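You operate a simulated robot arm through the tools that you are given. There is no shell and no other tool.

You run a simulated two-armed robot. Do the job below in one go: nothing can be reset, and whatever is moved stays where it is left.

Task
Drop 2 washers from the hopper into the gold parts tin.
Fine: hopper dial on washers; the tin's lid goes on the black lid mat; the tin stays on the teal slide, drawn back out; nothing else in it, nothing spilt. Where these are worked on the way, their far stop is far enough and under half their travel is too little: teal slide.

Only the result counts: the job must be done as asked and must still hold three seconds after the hand-in. Knocking over, shifting, dropping, spilling or breaking anything else fails it. Lids that push on must go on centred and level and be pressed home; caps that screw on are set level and turned clockwise until they are tight.

Robot
Two 7-joint arms with fingered hands on one trunk that stands fixed in place. Base frame: the origin is at the foot of the trunk, x ahead of it, y to its left, z up. Units: m, rad, N and s.
The left shoulder is at [0.05, 0.214, 0.869], the right one opposite. With the tool pointing down near the work surface each hand reaches from about 0.36 to 0.88 m from the base axis, measured 20 degrees to its own side. Payload 3 kg a hand.
The tool frame of a hand sits at the grasp point between the pads (the TCP): z along the fingers, y along the line on which they close. The tips reach 0.026 m beyond it. The gripper opens to 0.132 m; its body begins 0.073 m behind the TCP. The gripper is a hand of 3 fingers: y runs from the thumb to the fingers, the wrist lies at [0, 0, -0.229] in the tool frame, and closing takes about 1.5 s.
Orientation is that of the tool frame in the base frame, as a unit quaternion [w, x, y, z]. With the fingers straight down and closing along the base's y, the tool's x points along the base's -x, its y along +y and its z along -z.

Tools
- The arms move only by the tool play_rows. It takes "left_moves", "right_moves" or both (then of equal length, played together; a hand with none holds still); each is a list of rows, each a list of 7 numbers: the shift along the base's x, y, z in units of 50 mm (1.0 is 50 mm), then the turn, a rotation vector about the base's x, y, z in units of 6 degrees (1.0 is 6 degrees), then the finger opening in m, from 0 to 0.132. In form: [[dx, dy, dz, rx, ry, rz, gripper], ...]. A call has 1 to 20 rows; each row shifts and turns the commanded pose from where the row before left it. A call with a number of a shift or a turn outside -1 to 1 is refused whole. Each row takes 0.2 s and may step no farther than 0.05 m and 0.15 rad from the row before; otherwise, or with a gripper value out of range, the whole call is refused. A pose out of reach is approached as far as the arm can. The call stops where the force on the tool passes 90 N (or 10 N more than at its start, if that is more) or the arm is blocked; 0.2 s more then pass. The fingers move at their own pace (about 0.072 m/s each) and stop on an object; they squeeze with about 32 N. The grip force told is the motor's: it shows also when the fingers shut on nothing. Time passes only in rows, and 0.2 s behind the last, so rows that do not move let the fingers close. It gives the time, the measured TCP pose, the force on the tool (base axes), the opening and the grip force at its end, in the units of the frame above (readings bear some noise), with the torque about the TCP (base axes, N m) and any sound that the robot's microphone picked up.
- Cameras (640 x 400 px; columns grow to the right, rows downward): "scene" is now at [0.0372, -0.0143, 1.5079]; the picture's right is [-0.13, -0.99, 0.00], its down [-0.58, 0.08, -0.81] and it looks along [0.80, -0.11, -0.58] (base axes); focal length 359 px, centre (320, 200). "left" rides on the left gripper at [-0.062, 0.003, -0.092] in its tool frame; the picture's right is [-0.05, -1.00, 0.00], its down [0.83, -0.04, -0.56] and it looks along [0.55, -0.03, 0.83] (tool axes); focal length 230 px, centre (320, 200). "right" rides on the right gripper at [0.062, 0.003, -0.092] in its tool frame; the picture's right is [-0.05, 1.00, 0.00], its down [-0.83, -0.04, -0.56] and it looks along [-0.55, -0.03, 0.83] (tool axes); focal length 230 px, centre (320, 200). There is no depth. A picture from a camera that has moved, and an enlarged one, comes with that camera's place and axes in the base frame and with its lens.
- capture(camera): a new picture of that camera. No time passes.
- set_grasp(shape, hand): the hand has 3 fingers and takes this shape, open, in about a second: jaw (thumb against the fingers, like two jaws); tri (thumb and two fingers); tip (a fingertip pinch); poke (one finger out to press); point (the index stretched); flat (the hand flat); cup (the hand cupped); fist (a fist). The gripper value then closes the fingers along that shape, each until it touches; the sizes above hold for jaw. It gives what a move gives, with no picture.
- turn_head(pan, tilt): turns the head with the scene camera to pan (to the left, within 1.501 rad either way) and tilt (down, from -0.506 to 1.204), counted from straight ahead of the robot. It gives what a move gives.
- inspect(camera, box): a new picture of the part [left, top, right, bottom] of that camera's present view, enlarged. No time passes.
- job_done(): hands the job in; it is judged then, once.

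Nothing tells you positions but the pictures and the camera data. Unless the task says otherwise, let go and move clear before handing in.

The tools are called after "Call:" as a command line: name --argument value ..., lists and objects as JSON in quotes. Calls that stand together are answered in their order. play_rows: Moves the arms, as the interface text tells. Its arguments: {"type":"object","properties":{"left_moves":{"type":"array"},"right_moves":{"type":"array"}},"required":[]} The other tools are called the same way: set_grasp (shape, hand) gives the hand a shape; turn_head (pan, tilt) turns the head that bears the scene camera; capture (camera) takes a picture; inspect (camera, box) takes an enlarged picture of a part of a camera's view; job_done () hands the job in.

At the start:

```text
time_s: 0.0
left_tcp_pos: [0.4961, 0.1967, 1.2179]
left_tool_rot: [0.0, 0.037, 0.999, 0.0]
left_wrist_force: [0.4, -0.4, -0.3]
left_torque: [0.03, 0.03, 0.01]
left_gripper_width: 0.1318
left_grasp_force: 0.1
left_shape: jaw
right_tcp_pos: [0.4546, -0.2778, 1.1839]
right_tool_rot: [0.0, 0.037, 0.999, 0.0]
right_wrist_force: [-1.1, 0.0, 0.5]
right_torque: [-0.01, 0.04, 0.01]
right_gripper_width: 0.1321
right_grasp_force: 0.2
right_shape: jaw
head pan, tilt (commanded): [-0.134, 0.623]
```

scene: 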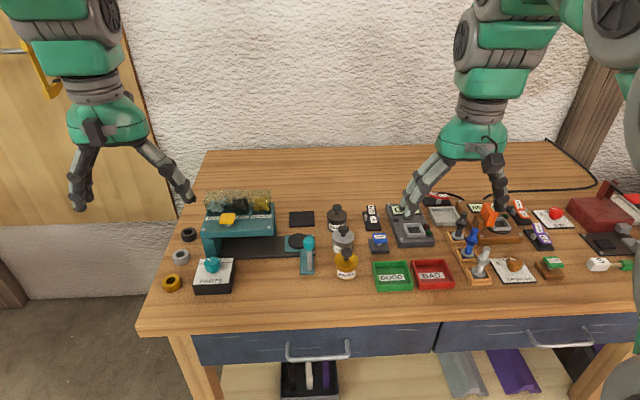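
right: 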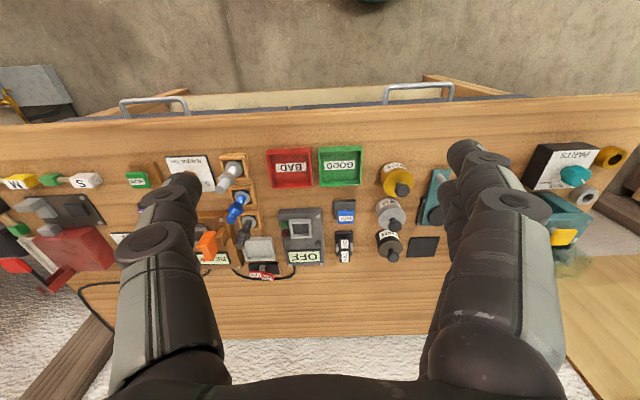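
left: 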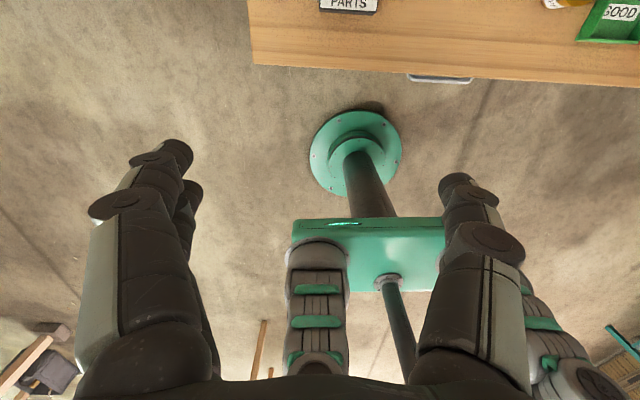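

I see a bench with a teal hopper on the left (yellow knob on its front), a teal slide below it, and a black/white "PARTS" tin with a teal knob nearby. I'll look closer before moving anything.

Call:
inspect --camera "scene" --box '[150, 180, 350, 305]'

Call:
inspect --camera "scene" --box '[190, 180, 290, 242]'

Call:
inspect --camera "scene" --box '[340, 180, 640, 305]'

```text
3.20 times, centred on (250, 242) of scene
camera zoom: at [0.0372, -0.0143, 1.5079], right [-0.13, -0.99, 0.0], down [-0.58, 0.08, -0.81], along [0.8, -0.11, -0.58], focal length 1150 px, centre (544, 64)
```

zoom: 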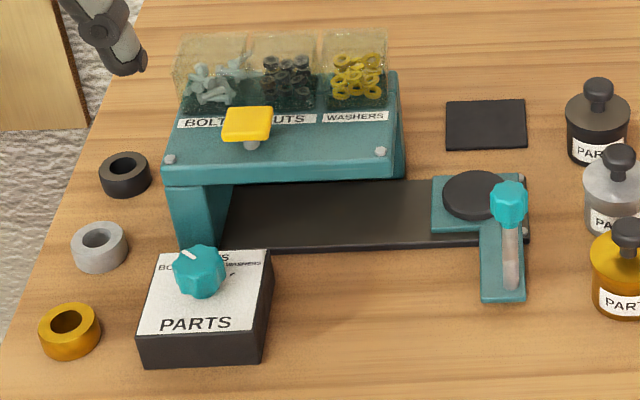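

```text
6.40 times, centred on (240, 211) of scene
camera zoom: at [0.0372, -0.0143, 1.5079], right [-0.13, -0.99, 0.0], down [-0.58, 0.08, -0.81], along [0.8, -0.11, -0.58], focal length 2299 px, centre (832, 130)
```

zoom: 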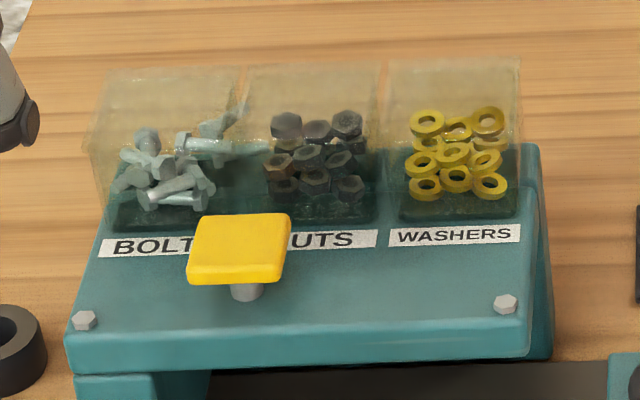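

```text
2.13 times, centred on (490, 242) of scene
camera zoom: at [0.0372, -0.0143, 1.5079], right [-0.13, -0.99, 0.0], down [-0.58, 0.08, -0.81], along [0.8, -0.11, -0.58], focal length 766 px, centre (-43, 109)
```

zoom: 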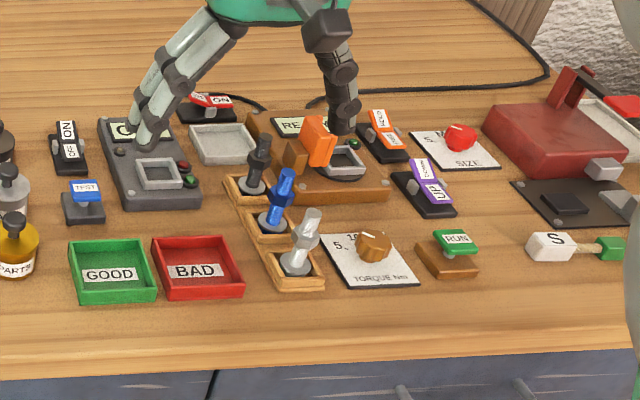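

The three tins (black, silver, gold) stand right of the slide, and the dial box has a BOLTS/NUTS/WASHERS scale. I'll zoom in on each of them.

Call:
inspect --camera "scene" --box '[285, 195, 385, 290]'

Call:
inspect --camera "scene" --box '[155, 220, 245, 300]'

Call:
inspect --camera "scene" --box '[260, 205, 340, 280]'

Call:
inspect --camera "right" --box '[360, 130, 640, 290]'

```text
4.21 times, centred on (335, 242) of scene
camera zoom: at [0.0372, -0.0143, 1.5079], right [-0.13, -0.99, 0.0], down [-0.58, 0.08, -0.81], along [0.8, -0.11, -0.58], focal length 1513 px, centre (257, 21)
```

zoom: 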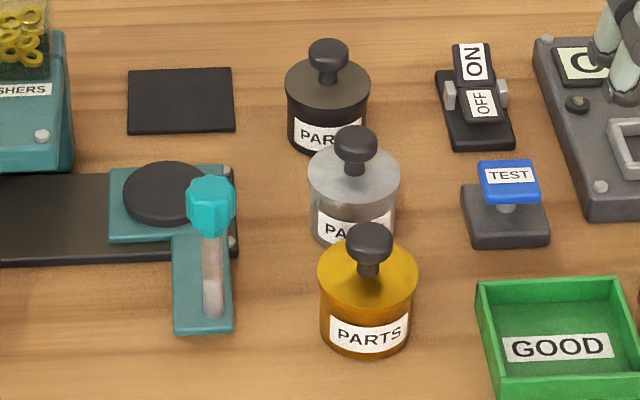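

```text
5.00 times, centred on (200, 260) of scene
camera zoom: at [0.0372, -0.0143, 1.5079], right [-0.13, -0.99, 0.0], down [-0.58, 0.08, -0.81], along [0.8, -0.11, -0.58], focal length 1796 px, centre (920, -100)
```

zoom: 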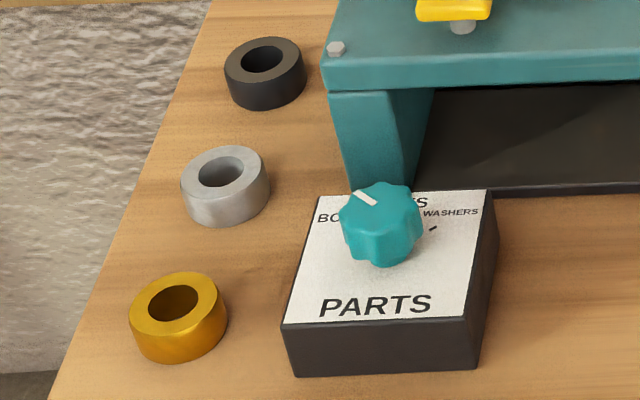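

```text
5.33 times, centred on (300, 242) of scene
camera zoom: at [0.0372, -0.0143, 1.5079], right [-0.13, -0.99, 0.0], down [-0.58, 0.08, -0.81], along [0.8, -0.11, -0.58], focal length 1916 px, centre (427, -27)
```

zoom: 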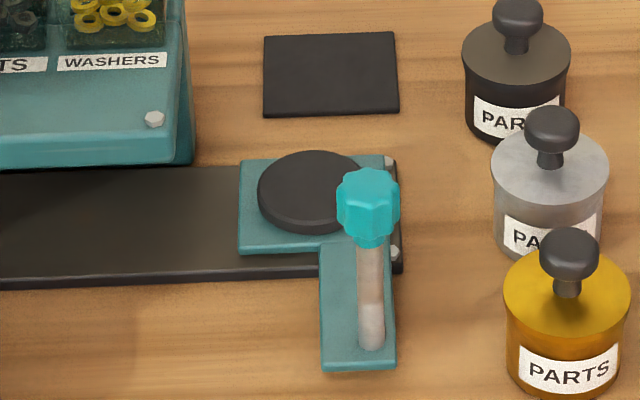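

```text
2.29 times, centred on (500, 210) of right
camera zoom: at [0.3924, -0.2715, 1.2767], right [0.12, 0.99, 0.0], down [0.83, -0.1, 0.56], along [0.55, -0.07, -0.83], focal length 526 px, centre (-91, 177)
```

zoom: 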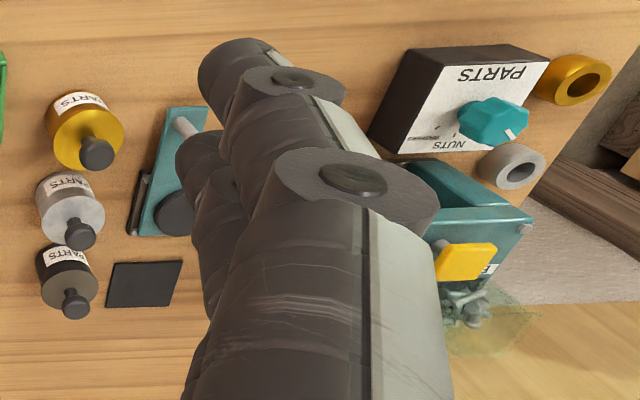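

I triangulate the table top at about z 0.867, the gold tin near (0.62, -0.154), the slide seat near (0.726, -0.052), the mat near (0.835, -0.07), the dial knob near (0.633, 0.148, 0.92) and the yellow button near (0.715, 0.112, 0.984). I'll move the right hand to the middle for a second view to sharpen these.

Call:
play_rows --right_moves '[[-0.3, 0.8, 0, 0, 0, 0, 0.132], [-0.3, 0.8, 0, 0, 0, 0, 0.132], [-0.3, 0.8, 0, 0, 0, 0, 0.132], [-0.3, 0.8, 0, 0, 0, 0, 0.132], [0, 0.8, 0, 0, 0, 0, 0.132], [0, 0, 0, 0, 0, 0, 0.132]]'

Call:
capture --camera "right"

Call:
capture --camera "scene"

```text
time_s: 1.4
left_tcp_pos: [0.4963, 0.1972, 1.2193]
left_tool_rot: [0.0, 0.037, 0.999, 0.0]
left_wrist_force: [0.1, -0.1, -0.6]
left_torque: [-0.02, 0.0, -0.03]
left_gripper_width: 0.132
left_grasp_force: 0.1
left_shape: jaw
right_tcp_pos: [0.3934, -0.0793, 1.1853]
right_tool_rot: [0.001, 0.036, 0.999, 0.0]
right_wrist_force: [0.3, -0.1, -0.6]
right_torque: [0.03, -0.06, 0.02]
right_gripper_width: 0.1319
right_grasp_force: 0.1
right_shape: jaw
head pan, tilt (commanded): [-0.134, 0.623]
```

```text
taken
camera right: at [0.3317, -0.0713, 1.2778], right [0.12, 0.99, 0.0], down [0.82, -0.1, 0.56], along [0.55, -0.07, -0.83], focal length 230 px, centre (320, 200)
```

right: 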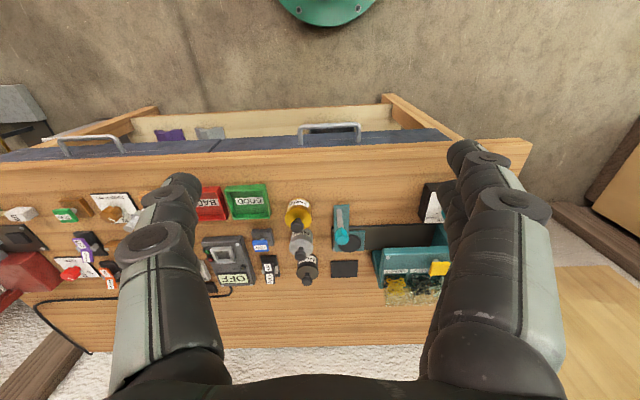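

```text
taken
camera scene: at [0.0372, -0.0142, 1.5079], right [-0.13, -0.99, 0.0], down [-0.58, 0.08, -0.81], along [0.8, -0.11, -0.58], focal length 359 px, centre (320, 200)
```

scene: 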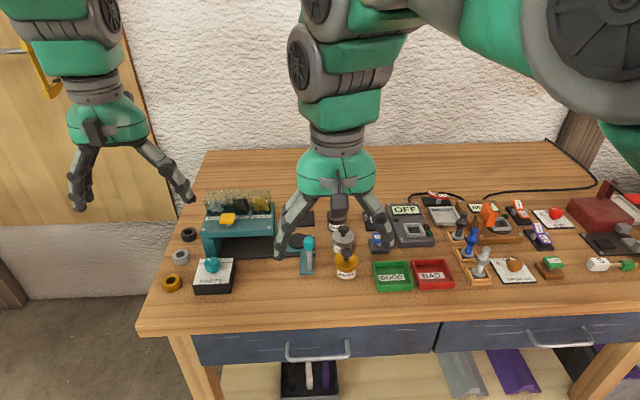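

The new view shows the tin, slide, mat and hopper together. I'll enlarge it to refine their positions.

Call:
inspect --camera "right" --box '[260, 180, 480, 320]'

Call:
inspect --camera "right" --box '[270, 190, 370, 285]'

```text
2.86 times, centred on (370, 250) of right
camera zoom: at [0.3317, -0.0713, 1.2778], right [0.12, 0.99, 0.0], down [0.82, -0.1, 0.56], along [0.55, -0.07, -0.83], focal length 657 px, centre (177, 57)
```

zoom: 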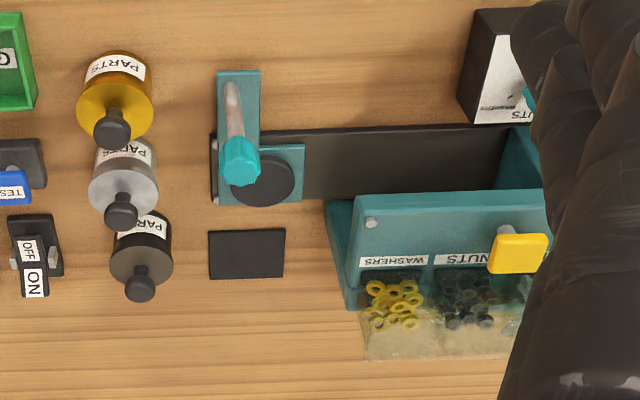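

```text
4.21 times, centred on (320, 238) of right
camera zoom: at [0.3317, -0.0713, 1.2778], right [0.12, 0.99, 0.0], down [0.82, -0.1, 0.56], along [0.55, -0.07, -0.83], focal length 969 px, centre (320, 42)
```

zoom: 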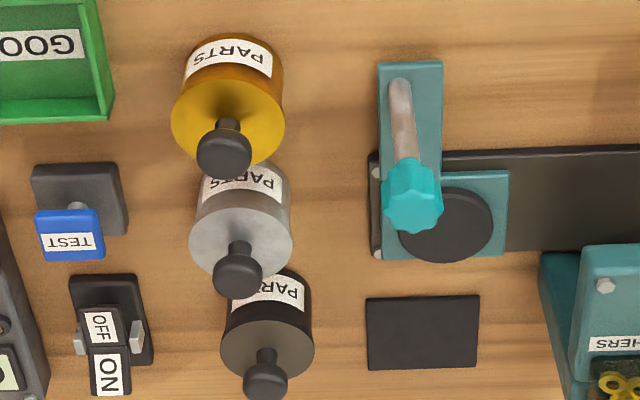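

Positions agree to within about a centimetre. I'll take the right hand back to its side and bring the left hand above the dial for a close look.

Call:
play_rows --right_moves '[[0.2, -0.8, 0, 0, 0, 0, 0.132], [0.2, -0.8, 0, 0, 0, 0, 0.132], [0.2, -0.8, 0, 0, 0, 0, 0.132], [0.2, -0.8, 0, 0, 0, 0, 0.132], [0.2, -0.8, 0, 0, 0, 0, 0.132], [0, 0, 0, 0, 0, 0, 0.132]]' --left_moves '[[0, 0, 0, 0, 0, 0, 0.132], [0.55, -0.2, -0.7, 0, 0, 0, 0.132], [0.55, -0.2, -0.7, 0, 0, 0, 0.132], [0.55, -0.2, -0.7, 0, 0, 0, 0.132], [0.55, -0.2, -0.7, 0, 0, 0, 0.132], [0.55, -0.2, -0.5, 0, 0, 0, 0.132]]'

Call:
capture --camera "left"

Call:
capture --camera "scene"

Call:
inspect --camera "right" --box '[440, 130, 640, 270]'

```text
time_s: 2.8
left_tcp_pos: [0.6341, 0.1459, 1.0522]
left_tool_rot: [0.0, 0.037, 0.999, -0.001]
left_wrist_force: [-0.5, -0.6, 0.6]
left_torque: [0.01, 0.01, 0.0]
left_gripper_width: 0.1318
left_grasp_force: 0.0
left_shape: jaw
right_tcp_pos: [0.4446, -0.2791, 1.1865]
right_tool_rot: [0.0, 0.037, 0.999, 0.0]
right_wrist_force: [0.4, -0.8, 0.1]
right_torque: [0.02, 0.02, -0.01]
right_gripper_width: 0.1316
right_grasp_force: 0.0
right_shape: jaw
head pan, tilt (commanded): [-0.134, 0.623]
```

```text
taken
camera left: at [0.6956, 0.144, 1.1448], right [-0.02, -1.0, 0.0], down [-0.83, 0.02, 0.55], along [-0.55, 0.01, -0.83], focal length 230 px, centre (320, 200)
```

left: 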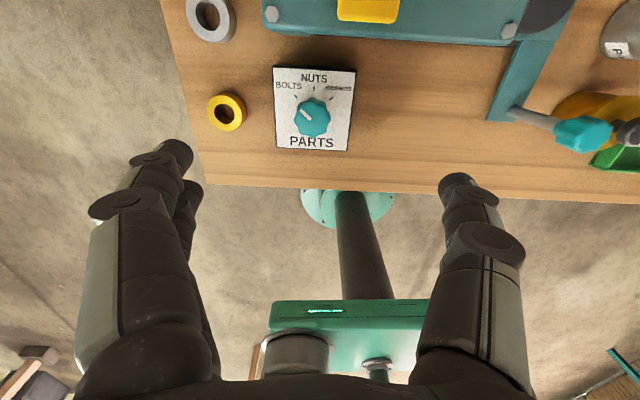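

```text
taken
camera scene: at [0.0372, -0.0143, 1.5079], right [-0.13, -0.99, 0.0], down [-0.58, 0.08, -0.81], along [0.8, -0.11, -0.58], focal length 359 px, centre (320, 200)
```

scene: 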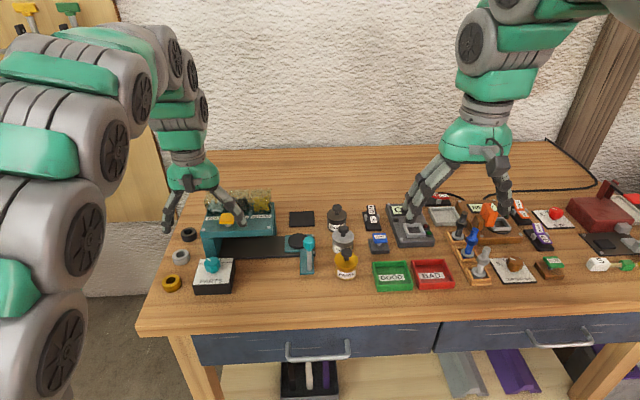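

```text
2.86 times, centred on (540, 200) of right
camera zoom: at [0.3822, -0.2717, 1.2783], right [0.12, 0.99, 0.0], down [0.82, -0.1, 0.56], along [0.55, -0.07, -0.83], focal length 657 px, centre (-309, 200)
```

zoom: 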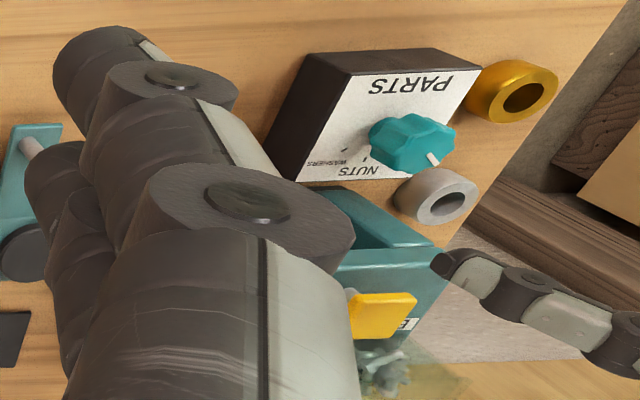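

The left camera looks straight down on the dial box. I'll enlarge it to read the pointer and ticks.

Call:
inspect --camera "left" --box '[255, 55, 375, 160]'

Call:
inspect --camera "left" --box '[400, 0, 640, 180]'

```text
3.81 times, centred on (315, 108) of left
camera zoom: at [0.6956, 0.144, 1.1448], right [-0.02, -1.0, 0.0], down [-0.83, 0.02, 0.55], along [-0.55, 0.01, -0.83], focal length 876 px, centre (339, 552)
```

zoom: 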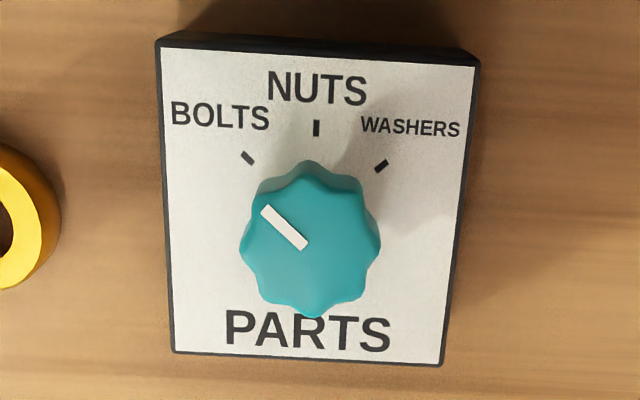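

```text
2.22 times, centred on (520, 90) of left
camera zoom: at [0.6956, 0.144, 1.1448], right [-0.02, -1.0, 0.0], down [-0.83, 0.02, 0.55], along [-0.55, 0.01, -0.83], focal length 511 px, centre (-124, 444)
```

zoom: 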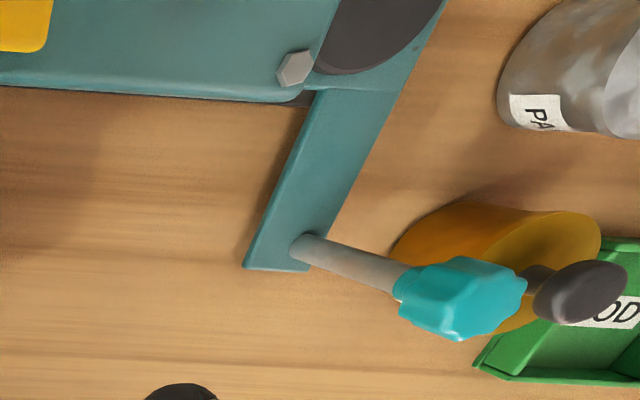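

The pointer sits on BOLTS, about 45–50° left of NUTS, and WASHERS is the same amount to the right, so it needs roughly 95° clockwise. I'll centre the left hand over the knob at about (0.640, 0.152), pre-turn it counter-clockwise and lower partway.

Call:
play_rows --left_moves '[[0.12, 0.12, 0, 0, 0, 1, 0.08], [0, 0, 0, 0, 0, 1, 0.08], [0, 0, 0, 0, 0, 1, 0.08], [0, 0, 0, 0, 0, 1, 0.08], [0, 0, 0, 0, 0, 1, 0.08], [0, 0, 0, 0, 0, 1, 0.08], [0, 0, 0, 0, 0, 1, 0.08], [0, 0, 0, 0, 0, 1, 0.08], [0, 0, -0.6, 0, 0, 0, 0.08], [0, 0, -0.6, 0, 0, 0, 0.08], [0, 0, 0, 0, 0, 0, 0.08]]'

Call:
capture --camera "left"

Call:
capture --camera "right"

Call:
inspect --camera "scene" --box '[140, 150, 340, 310]'

```text
time_s: 5.2
left_tcp_pos: [0.6403, 0.1523, 0.9941]
left_tool_rot: [0.0, -0.374, 0.928, 0.0]
left_wrist_force: [0.6, -0.7, 0.2]
left_torque: [0.04, 0.0, 0.0]
left_gripper_width: 0.0803
left_grasp_force: 0.1
left_shape: jaw
right_tcp_pos: [0.4436, -0.2777, 1.1862]
right_tool_rot: [0.0, 0.037, 0.999, 0.0]
right_wrist_force: [-0.1, 0.2, 0.7]
right_torque: [0.03, 0.0, 0.0]
right_gripper_width: 0.1317
right_grasp_force: 0.1
right_shape: jaw
head pan, tilt (commanded): [-0.134, 0.623]
```

```text
taken
camera left: at [0.6817, 0.1968, 1.086], right [0.73, -0.68, 0.0], down [-0.57, -0.61, 0.56], along [-0.38, -0.41, -0.83], focal length 230 px, centre (320, 200)
```

left: 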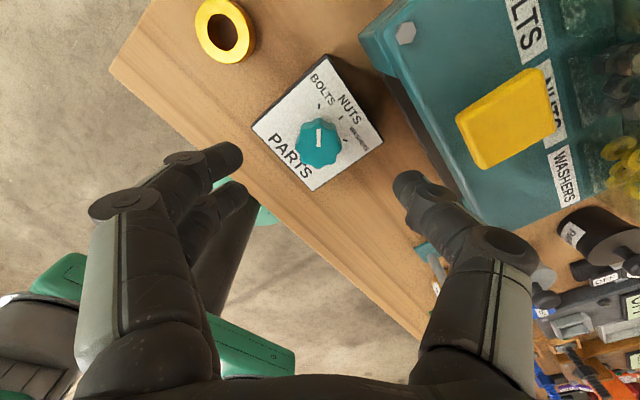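

```text
taken
camera right: at [0.382, -0.2712, 1.2784], right [0.12, 0.99, 0.0], down [0.82, -0.1, 0.56], along [0.55, -0.07, -0.83], focal length 230 px, centre (320, 200)
```

right: 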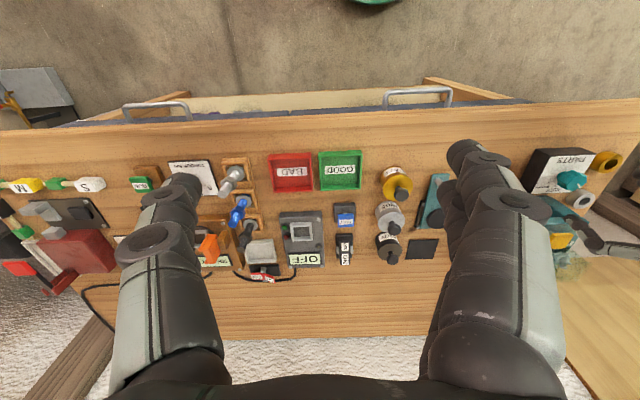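

```text
2.50 times, centred on (240, 230) of scene
camera zoom: at [0.0372, -0.0143, 1.5079], right [-0.13, -0.99, 0.0], down [-0.58, 0.08, -0.81], along [0.8, -0.11, -0.58], focal length 898 px, centre (520, 125)
```

zoom: 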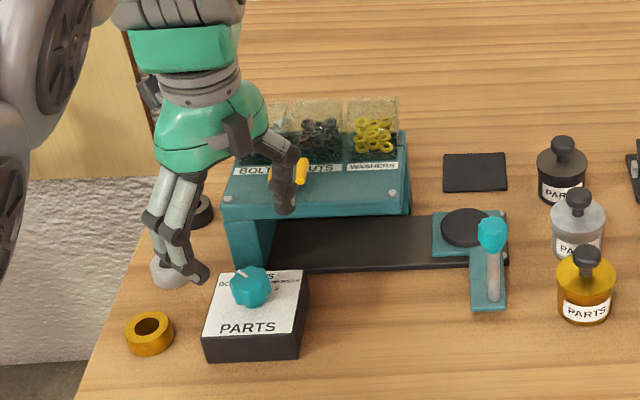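

The thumb would come close to the hopper and its yellow button at this angle, so I'll turn the dial in two shorter strokes near straight yaw instead. I'll turn back to about +24°, narrow the opening and lower partway.

Call:
play_rows --left_moves '[[0, 0.02, 0, 0, 0, -1, 0.065], [0, 0, 0, 0, 0, -1, 0.065], [0, 0, 0, 0, 0, -1, 0.065], [0, 0, 0, 0, 0, -0.3, 0.065], [0, 0, -0.5, 0, 0, 0, 0.065], [0, 0, -0.3, 0, 0, 0, 0.065], [0, 0, 0, 0, 0, 0, 0.065]]'

Call:
capture --camera "left"

Call:
inspect --camera "scene" --box '[140, 150, 340, 310]'

Call:
inspect --camera "right" --box '[440, 120, 640, 270]'

```text
time_s: 6.8
left_tcp_pos: [0.6388, 0.1531, 0.9541]
left_tool_rot: [0.0, -0.207, 0.978, 0.0]
left_wrist_force: [-0.1, -0.2, 0.5]
left_torque: [-0.01, -0.01, 0.01]
left_gripper_width: 0.0657
left_grasp_force: 0.0
left_shape: jaw
right_tcp_pos: [0.4445, -0.2793, 1.1863]
right_tool_rot: [0.0, 0.036, 0.999, 0.0]
right_wrist_force: [-0.2, 0.1, -0.6]
right_torque: [0.0, -0.03, -0.02]
right_gripper_width: 0.132
right_grasp_force: 0.1
right_shape: jaw
head pan, tilt (commanded): [-0.134, 0.623]
```

```text
taken
camera left: at [0.6934, 0.1822, 1.0458], right [0.45, -0.89, 0.0], down [-0.74, -0.38, 0.56], along [-0.49, -0.25, -0.83], focal length 230 px, centre (320, 200)
```

left: 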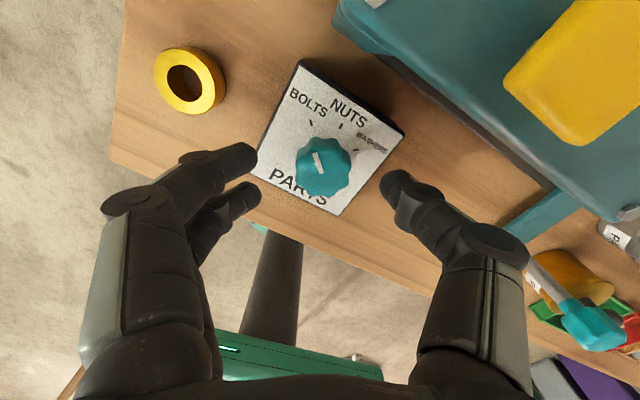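

```text
2.50 times, centred on (240, 230) of scene
camera zoom: at [0.0372, -0.0142, 1.5079], right [-0.13, -0.99, 0.0], down [-0.58, 0.08, -0.81], along [0.8, -0.11, -0.58], focal length 898 px, centre (520, 125)
```

zoom: 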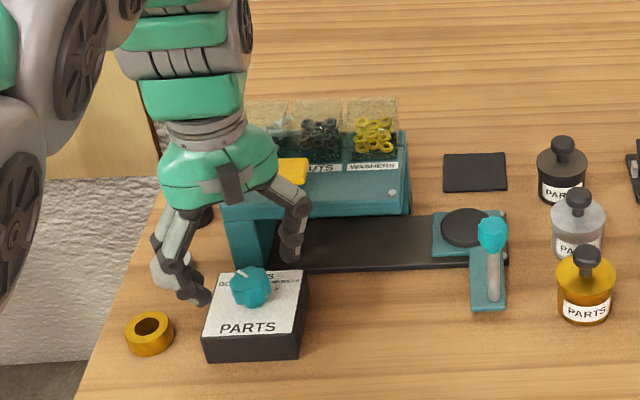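

```text
2.67 times, centred on (540, 195) of right
camera zoom: at [0.382, -0.2712, 1.2784], right [0.12, 0.99, 0.0], down [0.82, -0.1, 0.56], along [0.55, -0.07, -0.83], focal length 614 px, centre (-267, 213)
```

zoom: 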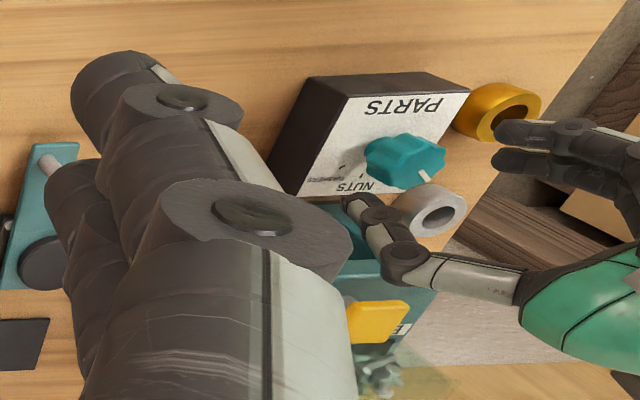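

The tool axis lines up with the knob, and I make the box top z ≈ 0.894. I'll lower so the fingertips sit just above the box and close on the knob.

Call:
play_rows --left_moves '[[0.02, 0.01, -0.3, 0, 0, 0, 0.065], [0, 0, -0.27, 0, 0, 0, 0.065], [0, 0, 0, 0, 0, 0, 0.065]]'

Call:
capture --camera "left"

Call:
inspect --camera "scene" --box '[140, 180, 290, 300]'

Call:
inspect --camera "right" --box '[440, 120, 640, 270]'

```text
time_s: 7.6
left_tcp_pos: [0.6399, 0.1553, 0.9256]
left_tool_rot: [-0.001, -0.208, 0.978, 0.001]
left_wrist_force: [0.2, 0.2, 0.1]
left_torque: [0.0, 0.02, 0.0]
left_gripper_width: 0.0656
left_grasp_force: 0.0
left_shape: jaw
right_tcp_pos: [0.4441, -0.2794, 1.186]
right_tool_rot: [0.0, 0.037, 0.999, 0.0]
right_wrist_force: [-0.3, -0.2, 0.3]
right_torque: [-0.01, -0.02, 0.01]
right_gripper_width: 0.1316
right_grasp_force: 0.2
right_shape: jaw
head pan, tilt (commanded): [-0.134, 0.623]
```

```text
taken
camera left: at [0.6944, 0.1823, 1.0175], right [0.45, -0.89, 0.0], down [-0.74, -0.38, 0.56], along [-0.49, -0.25, -0.83], focal length 230 px, centre (320, 200)
```

left: 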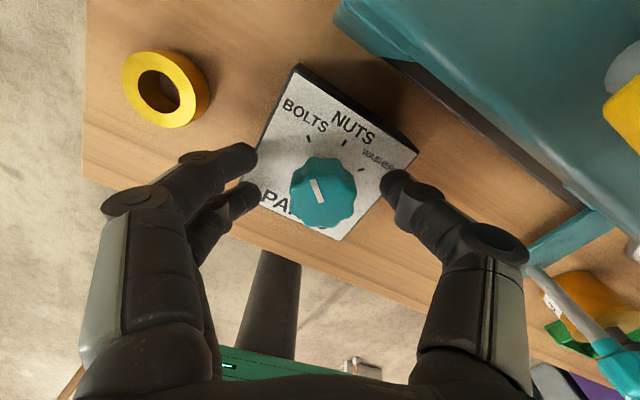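

```text
3.33 times, centred on (215, 240) of scene
camera zoom: at [0.0372, -0.0142, 1.5079], right [-0.13, -0.99, 0.0], down [-0.58, 0.08, -0.81], along [0.8, -0.11, -0.58], focal length 1198 px, centre (670, 67)
```

zoom: 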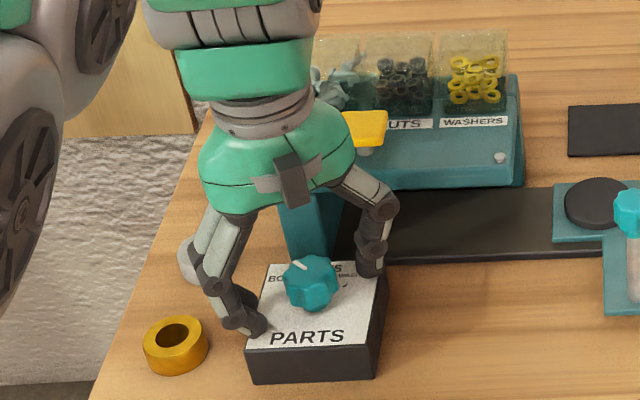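

```text
2.67 times, centred on (540, 195) of right
camera zoom: at [0.382, -0.2712, 1.2784], right [0.12, 0.99, 0.0], down [0.82, -0.1, 0.56], along [0.55, -0.07, -0.83], focal length 614 px, centre (-267, 213)
```

zoom: 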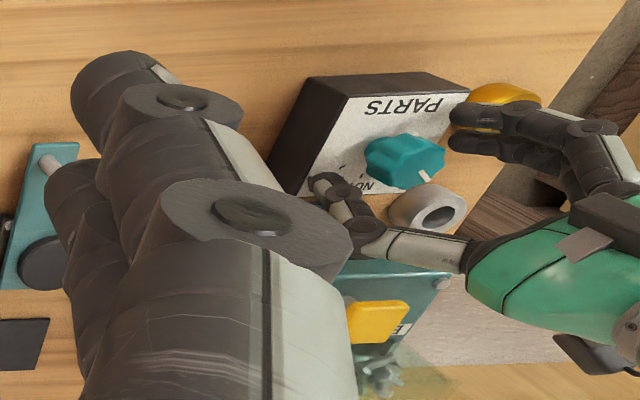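

The knob sits between the fingertips and nothing is touching. I'll close on it and check.

Call:
play_rows --left_moves '[[0, 0, 0, 0, 0, 0, 0.02], [0, 0, 0, 0, 0, 0, 0.02], [0, 0, 0, 0, 0, 0, 0.02], [0, 0, 0, 0, 0, 0, 0.02], [0, 0, 0, 0, 0, 0, 0.02]]'

Call:
capture --camera "left"

```text
time_s: 8.8
left_tcp_pos: [0.6393, 0.1537, 0.9245]
left_tool_rot: [0.0, -0.208, 0.978, 0.0]
left_wrist_force: [5.9, -1.1, -6.9]
left_torque: [-0.05, -0.11, 0.03]
left_gripper_width: 0.0229
left_grasp_force: 32.0
left_shape: jaw
right_tcp_pos: [0.4432, -0.2785, 1.1861]
right_tool_rot: [0.001, 0.036, 0.999, 0.0]
right_wrist_force: [-0.6, 0.1, -0.1]
right_torque: [0.01, 0.0, -0.01]
right_gripper_width: 0.132
right_grasp_force: 0.0
right_shape: jaw
head pan, tilt (commanded): [-0.134, 0.623]
```

```text
taken
camera left: at [0.6946, 0.1823, 1.0173], right [0.45, -0.89, 0.0], down [-0.74, -0.38, 0.56], along [-0.49, -0.25, -0.83], focal length 230 px, centre (320, 200)
```

left: 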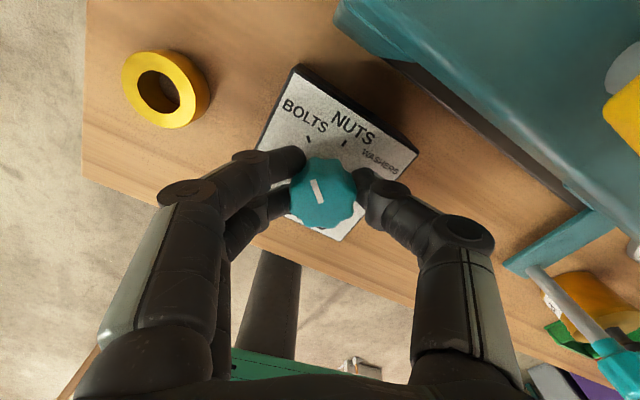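

The knob is gripped. I'll turn it clockwise about 48° and check the pointer.

Call:
play_rows --left_moves '[[0, 0, 0, 0, 0, -1, 0.02], [0, 0, 0, 0, 0, -1, 0.02], [0, 0, 0, 0, 0, -1, 0.02], [0, 0, 0, 0, 0, -1, 0.02], [0, 0, 0, 0, 0, -1, 0.02], [0, 0, 0, 0, 0, -1, 0.02], [0, 0, 0, 0, 0, -1, 0.02], [0, 0, 0, 0, 0, -1, 0.02], [0, 0, 0, 0, 0, 0, 0.02]]'

Call:
capture --camera "left"

Call:
inspect --camera "scene" --box '[140, 180, 290, 300]'

```text
time_s: 10.8
left_tcp_pos: [0.6394, 0.1532, 0.925]
left_tool_rot: [-0.001, 0.209, 0.978, 0.0]
left_wrist_force: [5.5, -14.6, -4.4]
left_torque: [-0.28, -0.03, -0.01]
left_gripper_width: 0.0229
left_grasp_force: 31.9
left_shape: jaw
right_tcp_pos: [0.4443, -0.279, 1.1864]
right_tool_rot: [0.0, 0.037, 0.999, -0.001]
right_wrist_force: [0.4, 0.4, 0.2]
right_torque: [0.02, -0.02, -0.02]
right_gripper_width: 0.1317
right_grasp_force: 0.0
right_shape: jaw
head pan, tilt (commanded): [-0.134, 0.623]
```

```text
taken
camera left: at [0.6983, 0.1315, 1.0173], right [-0.36, -0.93, 0.0], down [-0.78, 0.3, 0.55], along [-0.52, 0.2, -0.83], focal length 230 px, centre (320, 200)
```

left: 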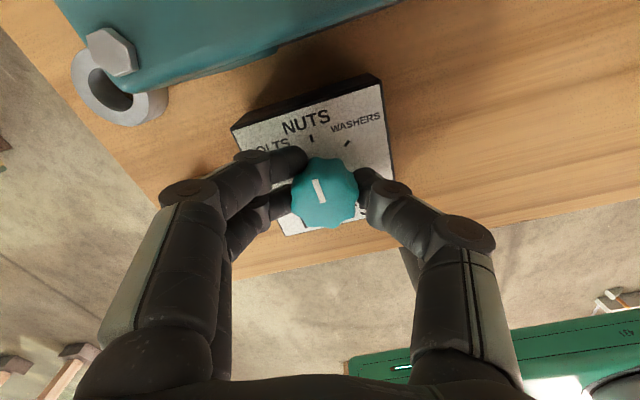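

```text
3.33 times, centred on (215, 240) of scene
camera zoom: at [0.0373, -0.0145, 1.5079], right [-0.13, -0.99, 0.0], down [-0.58, 0.08, -0.81], along [0.8, -0.11, -0.58], focal length 1198 px, centre (670, 67)
```

zoom: 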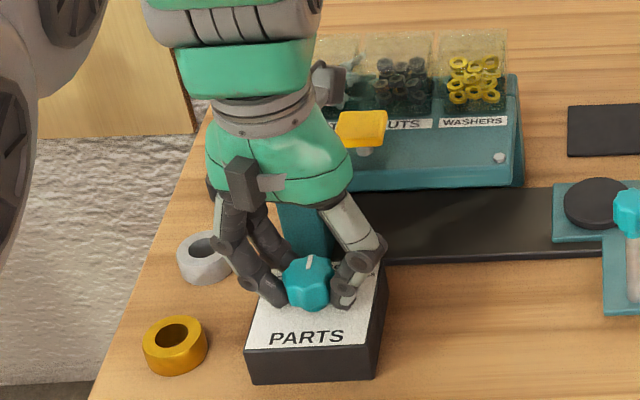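

The pointer now stands on NUTS. I'll open, swing back around the knob and take a second bite.

Call:
play_rows --left_moves '[[0, 0, 0, 0, 0, 0, 0.065], [0, 0, 0, 0, 0, 0, 0.065], [0, 0, 0, 0, 0, 0, 0.065], [0, 0, 0, 0, 0, 1, 0.065], [0, 0, 0, 0, 0, 1, 0.065], [0, 0, 0, 0, 0, 1, 0.065], [0, 0, 0, 0, 0, 1, 0.065], [0, 0, 0, 0, 0, 1, 0.065], [0, 0, 0, 0, 0, 1, 0.065], [0, 0, 0, 0, 0, 1, 0.065], [0, 0, 0, 0, 0, 1, 0.065], [0, 0, 0, 0, 0, 0, 0.065]]'

Call:
capture --camera "left"

```text
time_s: 13.4
left_tcp_pos: [0.6418, 0.1551, 0.9252]
left_tool_rot: [0.0, -0.209, 0.978, 0.0]
left_wrist_force: [-0.3, -0.2, 0.3]
left_torque: [-0.01, 0.01, 0.01]
left_gripper_width: 0.0642
left_grasp_force: 0.0
left_shape: jaw
right_tcp_pos: [0.4442, -0.2783, 1.1861]
right_tool_rot: [0.0, 0.036, 0.999, 0.0]
right_wrist_force: [0.8, 0.1, 0.5]
right_torque: [-0.04, 0.04, 0.0]
right_gripper_width: 0.1317
right_grasp_force: 0.0
right_shape: jaw
head pan, tilt (commanded): [-0.134, 0.623]
```

```text
taken
camera left: at [0.6952, 0.1827, 1.0175], right [0.45, -0.89, 0.0], down [-0.74, -0.38, 0.56], along [-0.49, -0.25, -0.83], focal length 230 px, centre (320, 200)
```

left: 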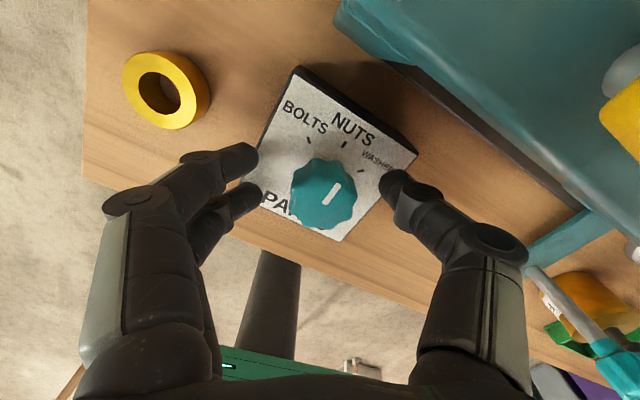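

The box hasn't moved and the detents look about 50° apart. I'll grip again and turn another 51° or so.

Call:
play_rows --left_moves '[[-0.04, -0.03, 0, 0, 0, 0, 0.02], [0, 0, 0, 0, 0, 0, 0.02], [0, 0, 0, 0, 0, 0, 0.02], [0, 0, 0, 0, 0, 0, 0.02], [0, 0, 0, 0, 0, 0, 0.02], [0, 0, 0, 0, 0, -1, 0.02], [0, 0, 0, 0, 0, -1, 0.02], [0, 0, 0, 0, 0, -1, 0.02], [0, 0, 0, 0, 0, -1, 0.02], [0, 0, 0, 0, 0, -1, 0.02], [0, 0, 0, 0, 0, -1, 0.02], [0, 0, 0, 0, 0, -1, 0.02], [0, 0, 0, 0, 0, -1, 0.02], [0, 0, 0, 0, 0, -0.6, 0.02], [0, 0, 0, 0, 0, 0, 0.02]]'

Call:
capture --camera "left"

```text
time_s: 16.6
left_tcp_pos: [0.6376, 0.1534, 0.9255]
left_tool_rot: [0.0, 0.239, 0.971, 0.0]
left_wrist_force: [5.1, -6.6, -9.8]
left_torque: [-0.12, -0.12, 0.02]
left_gripper_width: 0.023
left_grasp_force: 32.1
left_shape: jaw
right_tcp_pos: [0.4431, -0.2785, 1.1857]
right_tool_rot: [0.001, 0.037, 0.999, 0.0]
right_wrist_force: [0.0, 0.0, -1.0]
right_torque: [-0.01, 0.01, 0.01]
right_gripper_width: 0.132
right_grasp_force: 0.1
right_shape: jaw
head pan, tilt (commanded): [-0.134, 0.623]
```

```text
taken
camera left: at [0.6944, 0.127, 1.0181], right [-0.42, -0.91, 0.0], down [-0.76, 0.35, 0.56], along [-0.5, 0.23, -0.83], focal length 230 px, centre (320, 200)
```

left: 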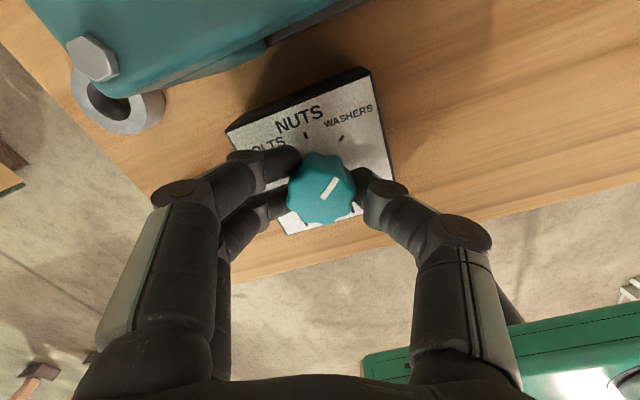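

The pointer is on WASHERS. I'll let go, rise, straighten up and check from above.

Call:
play_rows --left_moves '[[0, 0, 0, 0, 0, 0, 0.065], [0, 0, 0, 0, 0, 0, 0.065], [0, 0, 0, 0, 0, 0, 0.065], [0, 0, 0.6, 0, 0, 0, 0.065], [0, 0, 0.6, 0, 0, 0, 0.065], [0, 0, 0.7, 0, 0, 1, 0.065], [0, 0, 0.7, 0, 0, 1, 0.065], [0, 0, 0, 0, 0, 1, 0.065], [0, 0, 0, 0, 0, 1, 0.065], [0, 0, 0, 0, 0, 0, 0.065]]'

Call:
capture --camera "left"

Call:
inspect --camera "left" --box '[255, 55, 375, 160]'

```text
time_s: 18.8
left_tcp_pos: [0.6375, 0.1525, 1.0555]
left_tool_rot: [0.0, 0.031, 1.0, 0.0]
left_wrist_force: [0.4, 0.4, 0.2]
left_torque: [0.01, -0.02, -0.01]
left_gripper_width: 0.0642
left_grasp_force: 0.0
left_shape: jaw
right_tcp_pos: [0.4435, -0.2786, 1.1872]
right_tool_rot: [0.001, 0.036, 0.999, 0.0]
right_wrist_force: [-0.1, -0.4, -0.5]
right_torque: [-0.02, -0.01, 0.0]
right_gripper_width: 0.1322
right_grasp_force: 0.0
right_shape: jaw
head pan, tilt (commanded): [-0.134, 0.623]
```

```text
taken
camera left: at [0.6996, 0.1518, 1.1479], right [-0.01, -1.0, 0.0], down [-0.83, 0.01, 0.56], along [-0.56, 0.01, -0.83], focal length 230 px, centre (320, 200)
```

left: 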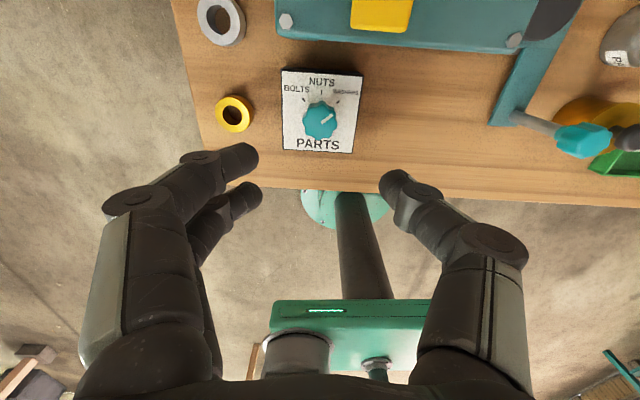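

```text
3.81 times, centred on (315, 108) of left
camera zoom: at [0.6996, 0.1518, 1.1479], right [-0.01, -1.0, 0.0], down [-0.83, 0.01, 0.56], along [-0.56, 0.01, -0.83], focal length 876 px, centre (339, 552)
```

zoom: 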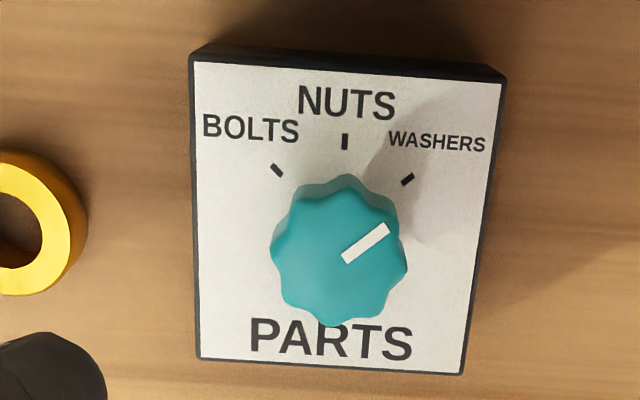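

The dial is on WASHERS. Now I'll park the left hand up and left, and bring the right hand above the gold tin for a close look.

Call:
play_rows --left_moves '[[-0.4, 0.1, 0.7, 0, 0, 0, 0.065], [-0.6, 0.3, 0.6, 0, 0, 0, 0.1], [-0.7, 0.4, 0.5, 0, 0, 0, 0.132], [-0.7, 0.4, 0.5, 0, 0, 0, 0.132], [-0.6, 0.4, 0.5, 0, 0, 0, 0.132], [0, 0, 0, 0, 0, 0, 0.132]]' --right_moves '[[0.68, 0.5, -0.4, 0, 0, 0, 0.132], [0.68, 0.5, -0.4, 0, 0, 0, 0.1], [0.68, 0.5, -0.4, 0, 0, 0, 0.09], [0.68, 0.5, -0.4, 0, 0, 0, 0.08], [0.68, 0.5, -0.4, 0, 0, 0, 0.08], [0, 0, 0, 0, 0, 0, 0.08]]'

Call:
capture --camera "right"

Call:
capture --camera "scene"

```text
time_s: 20.2
left_tcp_pos: [0.4887, 0.2318, 1.1958]
left_tool_rot: [0.0, 0.032, 0.999, 0.0]
left_wrist_force: [-0.1, -0.2, 0.0]
left_torque: [0.01, 0.0, -0.05]
left_gripper_width: 0.1319
left_grasp_force: 0.1
left_shape: jaw
right_tcp_pos: [0.6133, -0.1519, 1.0858]
right_tool_rot: [0.0, 0.037, 0.999, 0.0]
right_wrist_force: [-0.6, 0.5, 0.1]
right_torque: [0.0, 0.02, -0.02]
right_gripper_width: 0.0807
right_grasp_force: 0.1
right_shape: jaw
head pan, tilt (commanded): [-0.134, 0.623]
```

```text
taken
camera right: at [0.5526, -0.1435, 1.1768], right [0.12, 0.99, 0.0], down [0.83, -0.1, 0.56], along [0.55, -0.07, -0.83], focal length 230 px, centre (320, 200)
```

right: 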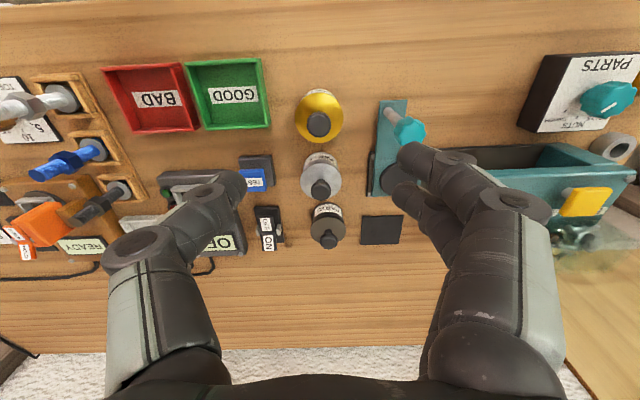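

```text
taken
camera scene: at [0.0372, -0.0142, 1.5079], right [-0.13, -0.99, 0.0], down [-0.58, 0.08, -0.81], along [0.8, -0.11, -0.58], focal length 359 px, centre (320, 200)
```

scene: 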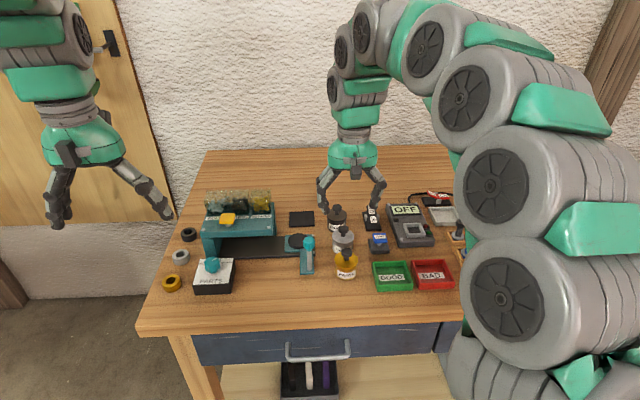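

The gold tin's knob is at about (0.619, -0.1535, 0.932) with its lid top near z 0.908. Before gripping it I'll test whether the right hand can reach over the black mat.

Call:
play_rows --right_moves '[[0.86, 0.33, 0, 0, 0, 0, 0.08], [0.86, 0.33, 0, 0, 0, 0, 0.08], [0.86, 0.33, 0, 0, 0, 0, 0.08], [0.86, 0.33, 0, 0, 0, 0, 0.08], [0.86, 0.33, 0, 0, 0, 0, 0.08], [0, 0, -0.8, 0, 0, 0, 0.08], [0, 0, -0.8, 0, 0, 0, 0.08], [0, 0, 0, 0, 0, 0, 0.08]]'

Call:
capture --camera "right"

```text
time_s: 22.0
left_tcp_pos: [0.488, 0.2314, 1.197]
left_tool_rot: [0.001, 0.032, 0.999, 0.0]
left_wrist_force: [-0.5, -0.3, 0.2]
left_torque: [-0.05, -0.02, -0.01]
left_gripper_width: 0.1317
left_grasp_force: 0.1
left_shape: jaw
right_tcp_pos: [0.7554, -0.098, 0.9928]
right_tool_rot: [0.0, 0.037, 0.999, 0.0]
right_wrist_force: [-0.1, -0.3, 0.9]
right_torque: [-0.03, 0.0, 0.0]
right_gripper_width: 0.0807
right_grasp_force: 0.0
right_shape: jaw
right hand out of reach, approached as far as the arm can: row 4, 5
head pan, tilt (commanded): [-0.134, 0.623]
```

```text
taken
camera right: at [0.6939, -0.0914, 1.0842], right [0.12, 0.99, 0.0], down [0.82, -0.1, 0.56], along [0.55, -0.07, -0.83], focal length 230 px, centre (320, 200)
```

right: 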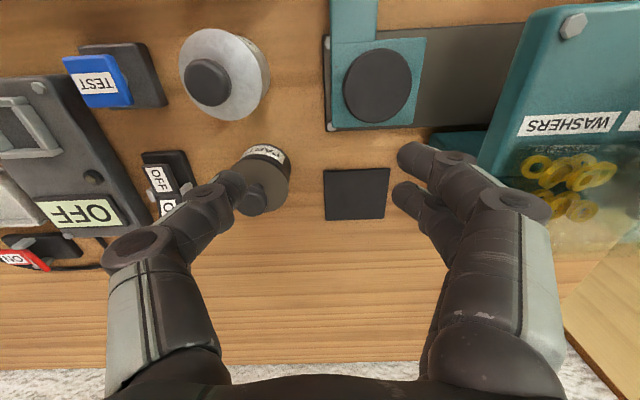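

Straight down the hand falls short of the mat, so I'll tilt the wrist about 15° when gripping the lid knob to gain reach. First a closer look at the seat and mat from here.

Call:
inspect --camera "right" --box '[300, 0, 460, 230]'

Call:
inspect --camera "scene" --box '[280, 200, 380, 290]'

```text
1.74 times, centred on (380, 115) of right
camera zoom: at [0.6939, -0.0914, 1.0842], right [0.12, 0.99, 0.0], down [0.82, -0.1, 0.56], along [0.55, -0.07, -0.83], focal length 400 px, centre (216, 348)
```

zoom: 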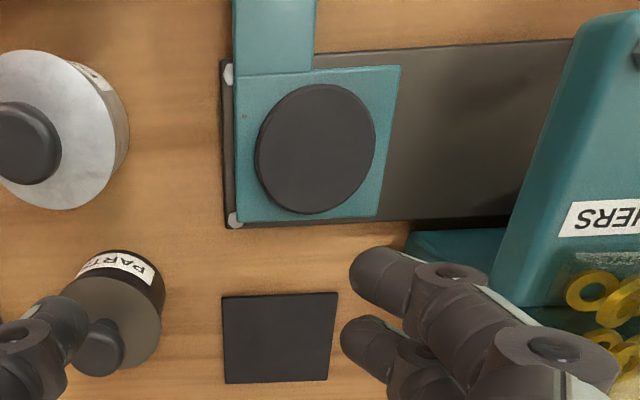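

```text
4.44 times, centred on (330, 245) of scene
camera zoom: at [0.0372, -0.0143, 1.5079], right [-0.13, -0.99, 0.0], down [-0.58, 0.08, -0.81], along [0.8, -0.11, -0.58], focal length 1597 px, centre (276, 0)
```

zoom: 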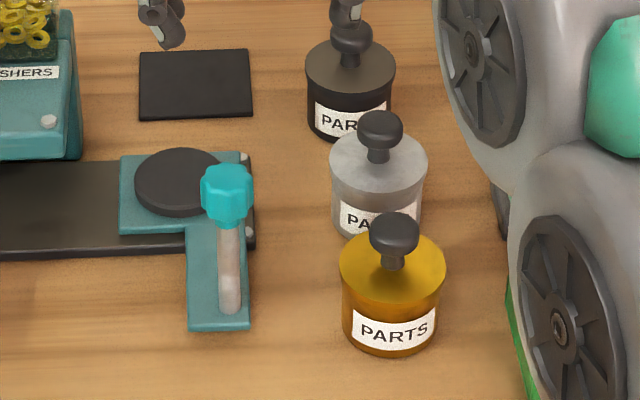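

The seat disc is at about (0.7265, -0.0505) and the mat centre at (0.837, -0.069). I'll bring the right hand back above the gold tin, tilting it 15° as it goes.

Call:
play_rows --right_moves '[[0, 0, 1, 0, 0, 0, 0.08], [-0.9, -0.37, 0, 0, -0.84, 0, 0.08], [-0.9, -0.37, 0, 0, -0.84, 0, 0.08], [-0.93, -0.37, 0, 0, -0.82, 0, 0.08], [0, 0, 0, 0, 0, 0, 0.08]]'

Call:
capture --camera "right"

Call:
inspect --camera "scene" --box '[260, 150, 420, 290]'

```text
time_s: 23.2
left_tcp_pos: [0.4883, 0.2326, 1.1952]
left_tool_rot: [0.0, 0.031, 1.0, 0.001]
left_wrist_force: [-0.2, 0.4, -0.4]
left_torque: [-0.01, 0.02, 0.0]
left_gripper_width: 0.132
left_grasp_force: 0.0
left_shape: jaw
right_tcp_pos: [0.6197, -0.1553, 1.0402]
right_tool_rot: [0.131, 0.036, 0.991, 0.005]
right_wrist_force: [0.7, -0.5, 0.3]
right_torque: [0.0, 0.01, -0.01]
right_gripper_width: 0.0804
right_grasp_force: 0.0
right_shape: jaw
head pan, tilt (commanded): [-0.134, 0.623]
```

```text
taken
camera right: at [0.5357, -0.1477, 1.113], right [0.12, 0.99, 0.03], down [0.65, -0.1, 0.75], along [0.75, -0.07, -0.66], focal length 230 px, centre (320, 200)
```

right: 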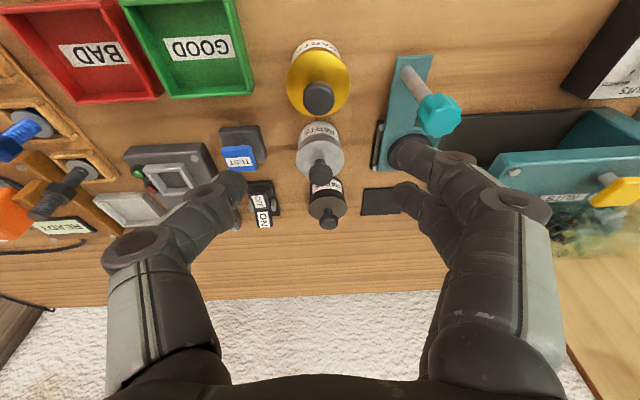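

```text
2.86 times, centred on (340, 220) of scene
camera zoom: at [0.0372, -0.0142, 1.5079], right [-0.13, -0.99, 0.0], down [-0.58, 0.08, -0.81], along [0.8, -0.11, -0.58], focal length 1026 px, centre (263, 143)
```

zoom: 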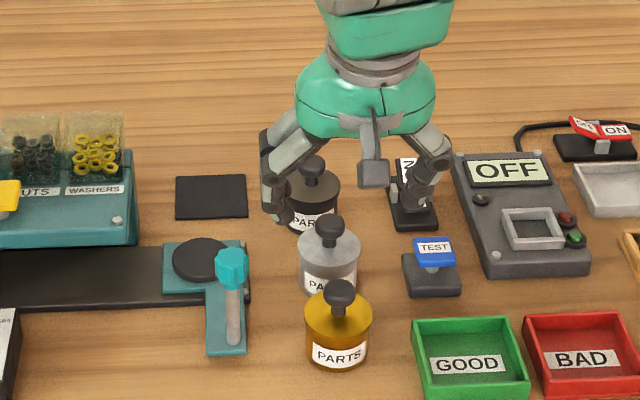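

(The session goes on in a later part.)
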